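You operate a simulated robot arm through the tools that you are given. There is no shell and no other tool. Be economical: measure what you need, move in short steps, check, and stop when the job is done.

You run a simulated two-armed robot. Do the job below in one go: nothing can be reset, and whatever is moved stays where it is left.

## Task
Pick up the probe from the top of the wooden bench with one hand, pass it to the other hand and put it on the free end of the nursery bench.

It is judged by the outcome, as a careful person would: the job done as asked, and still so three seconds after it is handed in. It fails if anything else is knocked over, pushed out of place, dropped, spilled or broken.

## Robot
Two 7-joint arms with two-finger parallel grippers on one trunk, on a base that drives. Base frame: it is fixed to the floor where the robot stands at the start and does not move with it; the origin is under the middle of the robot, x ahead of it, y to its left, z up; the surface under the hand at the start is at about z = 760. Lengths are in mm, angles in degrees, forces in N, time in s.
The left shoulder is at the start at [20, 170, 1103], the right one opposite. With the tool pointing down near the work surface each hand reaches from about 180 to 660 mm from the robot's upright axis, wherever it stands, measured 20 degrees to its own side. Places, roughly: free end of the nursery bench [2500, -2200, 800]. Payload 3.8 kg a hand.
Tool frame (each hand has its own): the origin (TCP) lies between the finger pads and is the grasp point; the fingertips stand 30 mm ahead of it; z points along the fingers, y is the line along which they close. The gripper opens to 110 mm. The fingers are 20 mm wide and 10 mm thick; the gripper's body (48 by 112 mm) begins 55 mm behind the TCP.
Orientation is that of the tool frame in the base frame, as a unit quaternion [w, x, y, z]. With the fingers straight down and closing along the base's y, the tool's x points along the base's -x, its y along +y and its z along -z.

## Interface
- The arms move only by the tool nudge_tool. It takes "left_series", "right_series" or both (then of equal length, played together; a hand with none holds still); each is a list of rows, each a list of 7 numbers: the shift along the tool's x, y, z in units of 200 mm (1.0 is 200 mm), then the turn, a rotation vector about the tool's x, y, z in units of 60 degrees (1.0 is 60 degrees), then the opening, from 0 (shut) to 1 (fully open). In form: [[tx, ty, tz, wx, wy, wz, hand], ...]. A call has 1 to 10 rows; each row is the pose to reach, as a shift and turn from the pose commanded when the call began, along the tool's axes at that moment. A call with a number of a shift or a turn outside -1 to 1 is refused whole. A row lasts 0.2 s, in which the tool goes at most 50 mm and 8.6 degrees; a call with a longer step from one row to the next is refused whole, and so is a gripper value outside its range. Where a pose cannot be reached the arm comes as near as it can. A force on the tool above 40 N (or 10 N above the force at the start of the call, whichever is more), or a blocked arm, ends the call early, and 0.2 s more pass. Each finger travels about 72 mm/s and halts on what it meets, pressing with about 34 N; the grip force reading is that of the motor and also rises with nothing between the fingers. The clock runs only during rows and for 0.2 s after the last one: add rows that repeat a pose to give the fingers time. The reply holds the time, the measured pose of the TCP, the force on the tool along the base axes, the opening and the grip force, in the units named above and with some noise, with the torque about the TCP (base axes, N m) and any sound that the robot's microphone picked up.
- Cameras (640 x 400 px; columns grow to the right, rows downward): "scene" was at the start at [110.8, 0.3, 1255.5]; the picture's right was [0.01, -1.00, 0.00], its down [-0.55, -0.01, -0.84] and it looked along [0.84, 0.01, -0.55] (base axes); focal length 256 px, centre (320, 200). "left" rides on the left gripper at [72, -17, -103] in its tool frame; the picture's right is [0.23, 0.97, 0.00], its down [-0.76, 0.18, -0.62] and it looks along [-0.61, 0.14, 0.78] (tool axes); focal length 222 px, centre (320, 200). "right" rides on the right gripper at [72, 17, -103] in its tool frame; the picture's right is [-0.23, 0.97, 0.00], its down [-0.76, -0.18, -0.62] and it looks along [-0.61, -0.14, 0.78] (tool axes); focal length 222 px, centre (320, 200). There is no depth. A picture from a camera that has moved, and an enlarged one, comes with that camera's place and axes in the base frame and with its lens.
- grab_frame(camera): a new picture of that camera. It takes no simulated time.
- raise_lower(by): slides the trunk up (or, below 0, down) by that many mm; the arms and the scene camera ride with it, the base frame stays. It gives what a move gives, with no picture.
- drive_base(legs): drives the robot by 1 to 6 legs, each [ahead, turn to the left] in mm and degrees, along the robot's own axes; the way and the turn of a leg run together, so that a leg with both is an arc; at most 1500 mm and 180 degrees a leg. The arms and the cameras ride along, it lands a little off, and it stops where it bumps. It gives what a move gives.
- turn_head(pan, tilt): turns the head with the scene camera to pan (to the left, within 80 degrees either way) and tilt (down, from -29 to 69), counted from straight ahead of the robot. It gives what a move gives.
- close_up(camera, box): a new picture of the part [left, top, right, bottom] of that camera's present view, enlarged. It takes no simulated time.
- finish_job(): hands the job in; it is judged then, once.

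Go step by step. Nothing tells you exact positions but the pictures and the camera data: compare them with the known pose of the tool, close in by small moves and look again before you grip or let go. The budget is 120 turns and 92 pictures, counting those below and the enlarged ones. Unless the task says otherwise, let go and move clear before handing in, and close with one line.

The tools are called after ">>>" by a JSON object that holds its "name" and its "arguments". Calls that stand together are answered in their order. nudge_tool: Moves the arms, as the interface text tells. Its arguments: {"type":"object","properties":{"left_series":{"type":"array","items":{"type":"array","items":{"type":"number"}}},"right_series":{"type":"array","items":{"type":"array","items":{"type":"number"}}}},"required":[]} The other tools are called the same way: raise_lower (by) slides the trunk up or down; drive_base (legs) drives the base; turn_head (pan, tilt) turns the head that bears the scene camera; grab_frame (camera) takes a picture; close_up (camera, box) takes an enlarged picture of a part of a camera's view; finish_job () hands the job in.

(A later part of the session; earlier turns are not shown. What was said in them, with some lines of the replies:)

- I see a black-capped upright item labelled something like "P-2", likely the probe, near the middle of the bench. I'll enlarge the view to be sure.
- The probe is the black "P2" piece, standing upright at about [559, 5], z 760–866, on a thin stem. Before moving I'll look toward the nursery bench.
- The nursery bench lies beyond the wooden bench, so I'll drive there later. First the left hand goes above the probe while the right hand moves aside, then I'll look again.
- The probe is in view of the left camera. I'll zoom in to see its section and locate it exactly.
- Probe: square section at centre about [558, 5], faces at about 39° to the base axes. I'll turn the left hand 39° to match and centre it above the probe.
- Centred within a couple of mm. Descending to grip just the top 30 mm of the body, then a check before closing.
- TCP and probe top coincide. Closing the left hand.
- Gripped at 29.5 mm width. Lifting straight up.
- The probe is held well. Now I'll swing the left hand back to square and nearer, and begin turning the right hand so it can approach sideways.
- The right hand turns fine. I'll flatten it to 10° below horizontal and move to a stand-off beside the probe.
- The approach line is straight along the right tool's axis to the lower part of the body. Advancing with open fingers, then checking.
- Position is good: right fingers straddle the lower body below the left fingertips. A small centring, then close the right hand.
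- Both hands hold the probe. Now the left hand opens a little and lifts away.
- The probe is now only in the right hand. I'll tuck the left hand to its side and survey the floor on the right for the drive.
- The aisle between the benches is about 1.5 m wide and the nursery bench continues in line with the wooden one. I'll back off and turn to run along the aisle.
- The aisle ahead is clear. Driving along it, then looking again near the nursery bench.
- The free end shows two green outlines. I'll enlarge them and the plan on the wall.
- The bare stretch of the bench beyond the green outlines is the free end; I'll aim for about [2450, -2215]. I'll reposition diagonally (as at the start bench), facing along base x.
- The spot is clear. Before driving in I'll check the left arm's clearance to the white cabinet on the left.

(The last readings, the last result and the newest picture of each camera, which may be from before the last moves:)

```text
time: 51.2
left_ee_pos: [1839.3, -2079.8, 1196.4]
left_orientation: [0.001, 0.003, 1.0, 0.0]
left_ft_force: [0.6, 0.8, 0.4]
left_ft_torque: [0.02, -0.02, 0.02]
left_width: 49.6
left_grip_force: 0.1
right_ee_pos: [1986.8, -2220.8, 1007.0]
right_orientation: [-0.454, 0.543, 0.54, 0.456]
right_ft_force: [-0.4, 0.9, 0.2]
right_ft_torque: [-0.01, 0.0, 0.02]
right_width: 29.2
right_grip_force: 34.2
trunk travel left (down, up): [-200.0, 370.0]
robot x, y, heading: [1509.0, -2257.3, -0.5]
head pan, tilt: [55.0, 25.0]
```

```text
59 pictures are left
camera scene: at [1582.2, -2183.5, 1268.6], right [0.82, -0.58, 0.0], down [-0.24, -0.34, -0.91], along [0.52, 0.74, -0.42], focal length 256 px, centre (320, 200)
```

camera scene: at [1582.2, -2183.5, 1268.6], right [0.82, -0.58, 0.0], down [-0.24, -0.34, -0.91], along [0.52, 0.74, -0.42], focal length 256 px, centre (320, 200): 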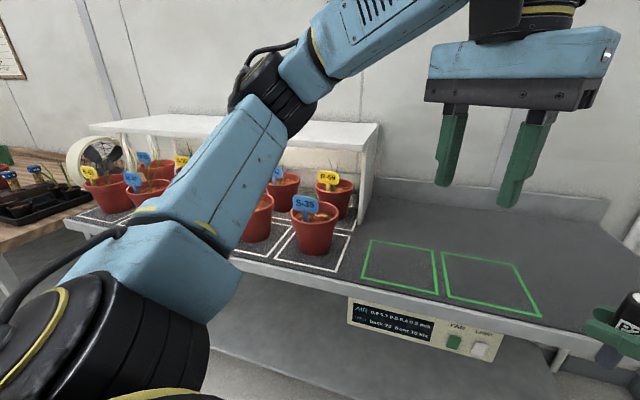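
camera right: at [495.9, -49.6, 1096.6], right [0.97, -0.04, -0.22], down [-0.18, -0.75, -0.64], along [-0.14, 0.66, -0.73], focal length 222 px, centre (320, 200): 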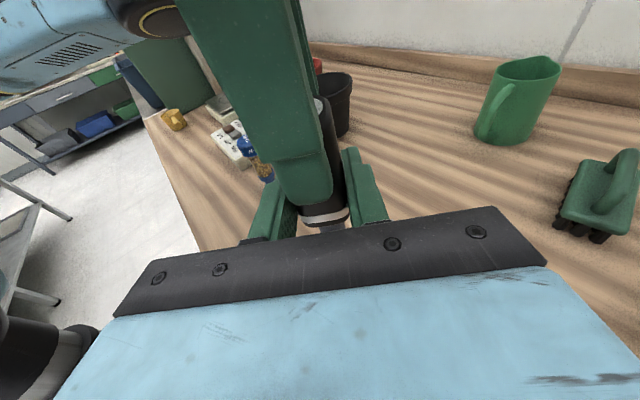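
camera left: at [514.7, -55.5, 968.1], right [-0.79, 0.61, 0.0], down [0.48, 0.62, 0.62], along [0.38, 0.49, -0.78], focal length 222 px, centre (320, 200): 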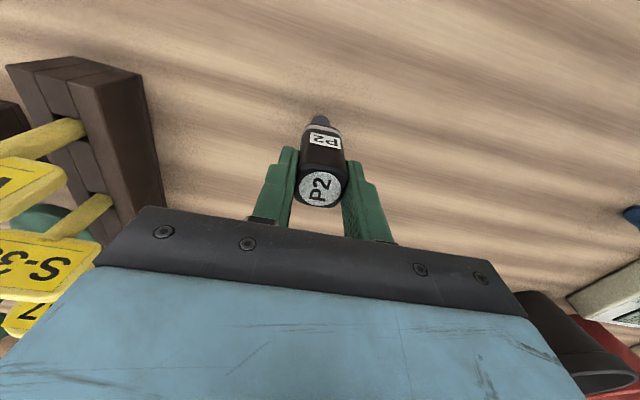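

The left elbow stays well above and beside the cabinet. Driving forward to bring the probe over the target.

>>> {"name": "drive_base", "arguments": {"legs": [[300, 0], [160, 0]]}}

>>> {"name": "turn_head", "arguments": {"pan": 0, "tilt": 35}}

>>> {"name": "grab_frame", "arguments": {"camera": "scene"}}

>>> {"name": "grab_frame", "arguments": {"camera": "right"}}

```text
time: 54.5
left_ee_pos: [2300.6, -2084.5, 1197.3]
left_orientation: [0.0, 0.001, 1.0, 0.0]
left_ft_force: [-0.7, -0.2, -0.5]
left_ft_torque: [0.01, -0.03, 0.02]
left_width: 49.6
left_grip_force: 0.0
right_ee_pos: [2448.9, -2226.0, 1006.7]
right_orientation: [-0.454, 0.542, 0.541, 0.454]
right_ft_force: [-0.4, -0.1, -0.2]
right_ft_torque: [0.01, 0.04, 0.0]
right_width: 29.2
right_grip_force: 34.1
trunk travel left (down, up): [-200.0, 370.0]
robot x, y, heading: [1969.2, -2263.5, 0.1]
head pan, tilt: [55.0, 25.0]
stopped in leg 2: the robot was blocked; the commanded pose is now the measured one
```

```text
time: 55.7
left_ee_pos: [2300.0, -2085.1, 1196.3]
left_orientation: [-0.001, 0.001, 1.0, 0.0]
left_ft_force: [-0.6, 0.2, 0.0]
left_ft_torque: [-0.02, -0.03, 0.0]
left_width: 49.6
left_grip_force: 0.0
right_ee_pos: [2451.2, -2224.0, 1007.2]
right_orientation: [-0.454, 0.543, 0.541, 0.454]
right_ft_force: [0.4, -0.5, -0.6]
right_ft_torque: [0.01, 0.01, 0.0]
right_width: 29.2
right_grip_force: 33.8
trunk travel left (down, up): [-200.0, 370.0]
robot x, y, heading: [1967.6, -2264.0, -0.1]
head pan, tilt: [0.0, 35.0]
```

```text
58 pictures are left
camera scene: at [2080.0, -2264.4, 1252.9], right [0.0, -1.0, 0.0], down [-0.57, 0.0, -0.82], along [0.82, 0.0, -0.57], focal length 256 px, centre (320, 200)
```

scene: 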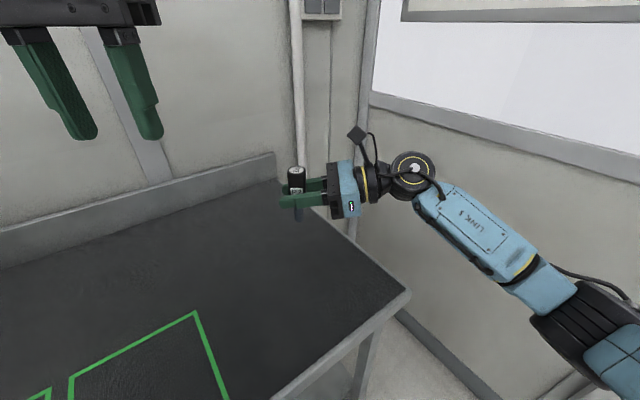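

```text
57 pictures are left
camera right: at [2465.8, -2313.9, 1096.3], right [0.97, -0.04, -0.22], down [-0.18, -0.75, -0.64], along [-0.14, 0.66, -0.73], focal length 222 px, centre (320, 200)
```

right: 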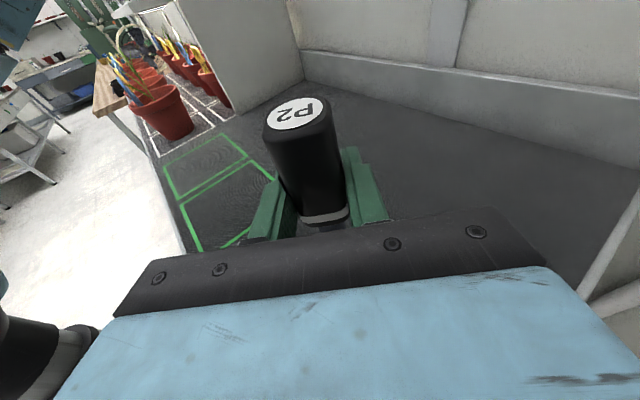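

The spot under the probe is bare bench, about 180 mm in from the front edge. I'll lower the trunk most of the way, keeping ~10 mm of clearance.

>>> {"name": "raise_lower", "arguments": {"by": -125}}

>>> {"name": "turn_head", "arguments": {"pan": 0, "tilt": 30}}

>>> {"name": "close_up", "arguments": {"camera": "scene", "box": [220, 150, 420, 300]}}

```text
time: 57.2
left_ee_pos: [2302.0, -2084.4, 1071.7]
left_orientation: [0.0, 0.001, 1.0, 0.0]
left_ft_force: [-0.1, 0.0, 0.1]
left_ft_torque: [-0.01, 0.02, 0.03]
left_width: 49.6
left_grip_force: 0.1
right_ee_pos: [2450.3, -2225.3, 881.9]
right_orientation: [-0.454, 0.543, 0.541, 0.455]
right_ft_force: [0.0, -0.3, -0.7]
right_ft_torque: [0.0, 0.03, 0.01]
right_width: 29.1
right_grip_force: 33.6
trunk travel left (down, up): [-75.0, 495.0]
robot x, y, heading: [1969.7, -2265.0, -0.2]
head pan, tilt: [0.0, 35.0]
```

```text
time: 57.9
left_ee_pos: [2301.1, -2083.7, 1070.6]
left_orientation: [0.0, 0.001, 1.0, 0.0]
left_ft_force: [0.6, 0.1, -1.3]
left_ft_torque: [0.01, 0.0, 0.01]
left_width: 49.5
left_grip_force: 0.1
right_ee_pos: [2450.8, -2224.0, 880.9]
right_orientation: [-0.454, 0.543, 0.542, 0.454]
right_ft_force: [0.6, 0.3, 0.2]
right_ft_torque: [0.03, 0.0, 0.0]
right_width: 29.4
right_grip_force: 33.8
trunk travel left (down, up): [-75.0, 495.0]
robot x, y, heading: [1971.2, -2260.2, -0.2]
head pan, tilt: [0.0, 30.0]
```

```text
2.67 times, centred on (320, 225) of scene
camera zoom: at [2082.4, -2264.5, 1135.7], right [0.0, -1.0, 0.0], down [-0.5, 0.0, -0.87], along [0.87, 0.0, -0.5], focal length 683 px, centre (320, 133)
```

zoom: 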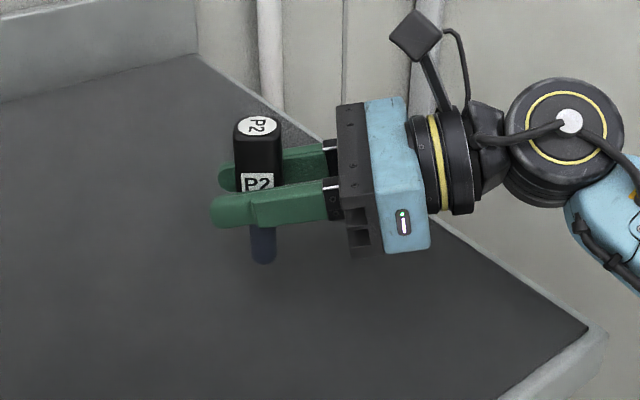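

About 24 mm remain. Lowering slowly with the arm and watching the force.

>>> {"name": "nudge_tool", "arguments": {"right_series": [[-0.025, 0, 0.0044, 0, 0, 0, 0], [-0.05, 0, 0.0088, 0, 0, 0, 0], [-0.07, 0, 0.0123, 0, 0, 0, 0], [-0.085, 0, 0.015, 0, 0, 0, 0], [-0.095, 0, 0.0168, 0, 0, 0, 0]]}}

>>> {"name": "close_up", "arguments": {"camera": "scene", "box": [260, 170, 360, 270]}}

```text
time: 59.1
left_ee_pos: [2301.6, -2084.6, 1070.8]
left_orientation: [0.0, 0.001, 1.0, 0.0]
left_ft_force: [-0.2, -0.2, 0.4]
left_ft_torque: [-0.01, -0.01, 0.0]
left_width: 49.5
left_grip_force: 0.1
right_ee_pos: [2451.0, -2225.4, 862.2]
right_orientation: [-0.454, 0.543, 0.54, 0.456]
right_ft_force: [-0.4, -0.4, -0.3]
right_ft_torque: [0.05, -0.01, 0.0]
right_width: 29.3
right_grip_force: 34.2
trunk travel left (down, up): [-75.0, 495.0]
robot x, y, heading: [1970.3, -2263.5, -0.2]
head pan, tilt: [0.0, 30.0]
```

```text
4.00 times, centred on (310, 220) of scene
camera zoom: at [2082.4, -2264.5, 1135.7], right [0.0, -1.0, 0.0], down [-0.5, 0.0, -0.87], along [0.87, 0.0, -0.5], focal length 1025 px, centre (360, 120)
```

zoom: 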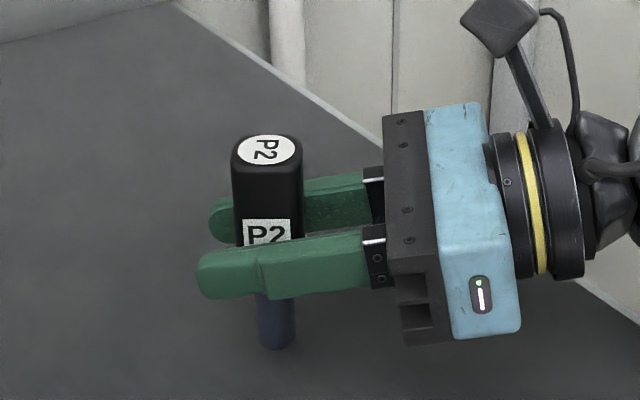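

>>> {"name": "nudge_tool", "arguments": {"right_series": [[-0.005, 0, 0.0009, 0, 0, 0, 0], [-0.01, 0, 0.0018, 0, 0, 0, 0], [-0.015, 0, 0.0026, 0, 0, 0, 0], [-0.02, 0, 0.0035, 0, 0, 0, 0], [-0.02, 0, 0.0035, 0, 0, 0, 0]]}}

```text
time: 60.3
left_ee_pos: [2300.8, -2084.8, 1071.7]
left_orientation: [-0.001, 0.001, 1.0, 0.0]
left_ft_force: [0.2, 0.7, 1.0]
left_ft_torque: [0.0, -0.01, -0.03]
left_width: 49.6
left_grip_force: 0.0
right_ee_pos: [2451.4, -2225.8, 858.2]
right_orientation: [-0.454, 0.543, 0.541, 0.454]
right_ft_force: [0.6, -0.6, -0.8]
right_ft_torque: [-0.02, -0.01, -0.01]
right_width: 29.1
right_grip_force: 33.8
trunk travel left (down, up): [-75.0, 495.0]
robot x, y, heading: [1971.6, -2263.5, -0.1]
head pan, tilt: [0.0, 30.0]
```

>>> {"name": "nudge_tool", "arguments": {"right_series": [[-0.005, 0, 0.0009, 0, 0, 0, 0], [-0.01, 0, 0.0018, 0, 0, 0, 0], [-0.01, 0, 0.0018, 0, 0, 0, 0]]}}

>>> {"name": "close_up", "arguments": {"camera": "scene", "box": [280, 190, 340, 260]}}

```text
time: 61.1
left_ee_pos: [2302.3, -2084.7, 1071.2]
left_orientation: [0.001, 0.001, 1.0, 0.001]
left_ft_force: [-0.9, -0.7, 0.8]
left_ft_torque: [-0.01, -0.01, 0.02]
left_width: 49.5
left_grip_force: 0.2
right_ee_pos: [2450.1, -2226.0, 859.1]
right_orientation: [-0.454, 0.542, 0.541, 0.456]
right_ft_force: [2.2, -0.8, 7.3]
right_ft_torque: [-0.05, -0.22, -0.03]
right_width: 29.0
right_grip_force: 34.4
trunk travel left (down, up): [-75.0, 495.0]
robot x, y, heading: [1968.8, -2261.7, -0.1]
head pan, tilt: [0.0, 30.0]
```

```text
5.71 times, centred on (310, 225) of scene
camera zoom: at [2082.1, -2264.6, 1135.8], right [0.0, -1.0, 0.0], down [-0.5, 0.0, -0.87], along [0.87, 0.0, -0.5], focal length 1464 px, centre (377, 57)
```

zoom: 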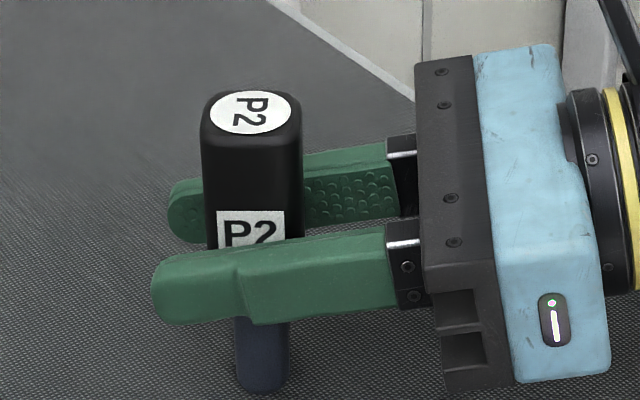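

Contact: about 7 N upward, and the stem stands on the bench. I'll ease off slightly and open the fingers gradually.

>>> {"name": "nudge_tool", "arguments": {"right_series": [[0.003, 0, -0.0005, 0, 0, 0, 0], [0.003, 0, -0.0005, 0, 0, 0, 0.28], [0.003, 0, -0.0005, 0, 0, 0, 0.31], [0.003, 0, -0.0005, 0, 0, 0, 0.36], [0.003, 0, -0.0005, 0, 0, 0, 0.45], [0.003, 0, -0.0005, 0, 0, 0, 0.55], [0.003, 0, -0.0005, 0, 0, 0, 0.55]]}}

>>> {"name": "close_up", "arguments": {"camera": "scene", "box": [260, 170, 360, 270]}}

>>> {"name": "grab_frame", "arguments": {"camera": "right"}}

```text
time: 62.7
left_ee_pos: [2301.7, -2083.9, 1071.1]
left_orientation: [-0.002, 0.001, 1.0, 0.0]
left_ft_force: [-0.1, 0.2, 0.2]
left_ft_torque: [0.02, 0.0, 0.02]
left_width: 49.6
left_grip_force: 0.1
right_ee_pos: [2450.8, -2225.1, 857.0]
right_orientation: [-0.454, 0.542, 0.541, 0.455]
right_ft_force: [0.3, -0.5, 0.4]
right_ft_torque: [-0.03, 0.0, 0.01]
right_width: 60.4
right_grip_force: 0.0
trunk travel left (down, up): [-75.0, 495.0]
robot x, y, heading: [1968.4, -2265.9, -0.1]
head pan, tilt: [0.0, 30.0]
```

```text
4.00 times, centred on (310, 220) of scene
camera zoom: at [2082.3, -2264.5, 1135.7], right [0.0, -1.0, 0.0], down [-0.5, 0.0, -0.87], along [0.87, 0.0, -0.5], focal length 1025 px, centre (360, 120)
```

zoom: 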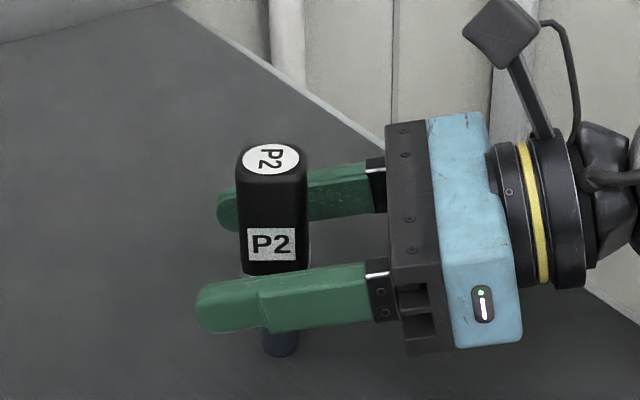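

```text
52 pictures are left
camera right: at [2466.0, -2314.6, 946.6], right [0.97, -0.04, -0.22], down [-0.18, -0.75, -0.64], along [-0.14, 0.66, -0.73], focal length 222 px, centre (320, 200)
```

right: 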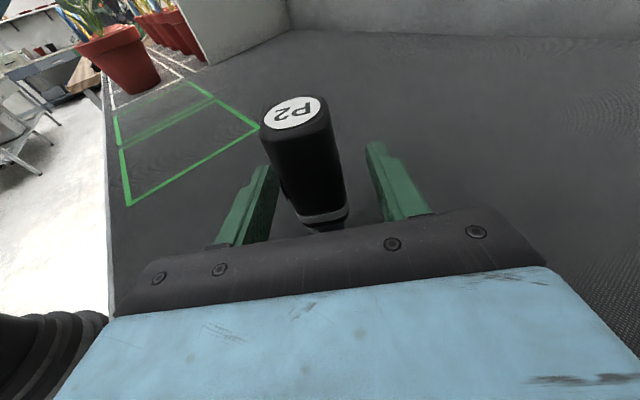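

The probe stands by itself. Withdrawing the right hand straight back along its fingers.

>>> {"name": "nudge_tool", "arguments": {"right_series": [[0, 0, -0.08, 0, 0, 0, 0.55], [0, 0, -0.2, 0, 0, 0, 0.55], [0, 0, -0.35, 0, 0, 0, 0.55], [0, 0, -0.5, 0, 0, 0, 0.55], [0, 0, -0.65, 0, 0, 0, 0.55], [0, 0, -0.65, 0, 0, 0, 0.55]]}}

>>> {"name": "grab_frame", "arguments": {"camera": "scene"}}

```text
time: 64.1
left_ee_pos: [2301.9, -2084.1, 1070.4]
left_orientation: [0.0, 0.001, 1.0, 0.0]
left_ft_force: [-0.4, 0.0, 0.4]
left_ft_torque: [0.0, -0.04, 0.0]
left_width: 49.5
left_grip_force: 0.1
right_ee_pos: [2450.0, -2353.8, 881.4]
right_orientation: [-0.454, 0.543, 0.541, 0.455]
right_ft_force: [0.0, -0.4, -0.1]
right_ft_torque: [0.0, 0.0, -0.01]
right_width: 60.6
right_grip_force: 0.0
trunk travel left (down, up): [-75.0, 495.0]
robot x, y, heading: [1968.8, -2262.9, -0.1]
head pan, tilt: [0.0, 30.0]
```

```text
51 pictures are left
camera scene: at [2082.3, -2264.6, 1135.7], right [0.0, -1.0, 0.0], down [-0.5, 0.0, -0.87], along [0.87, 0.0, -0.5], focal length 256 px, centre (320, 200)
```

scene: 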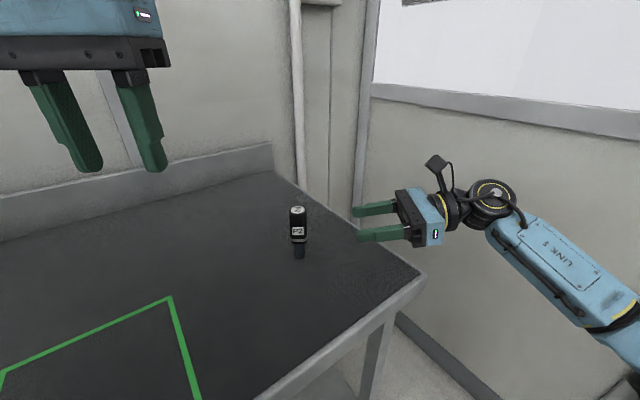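

The probe stands upright on the bare free end of the nursery bench. Both hands are clear, so I'm handing in.

>>> {"name": "finish_job", "arguments": {}}

```text
The job is handed in.
```

The left hand picked up probe P2 and passed it to the right hand. The right hand set it upright on the bare free end of the nursery bench, past the green outlines. At the end of the drive to the nursery bench, the base was blocked about 3 mm short of its goal. I saw no sign that it shifted anything.
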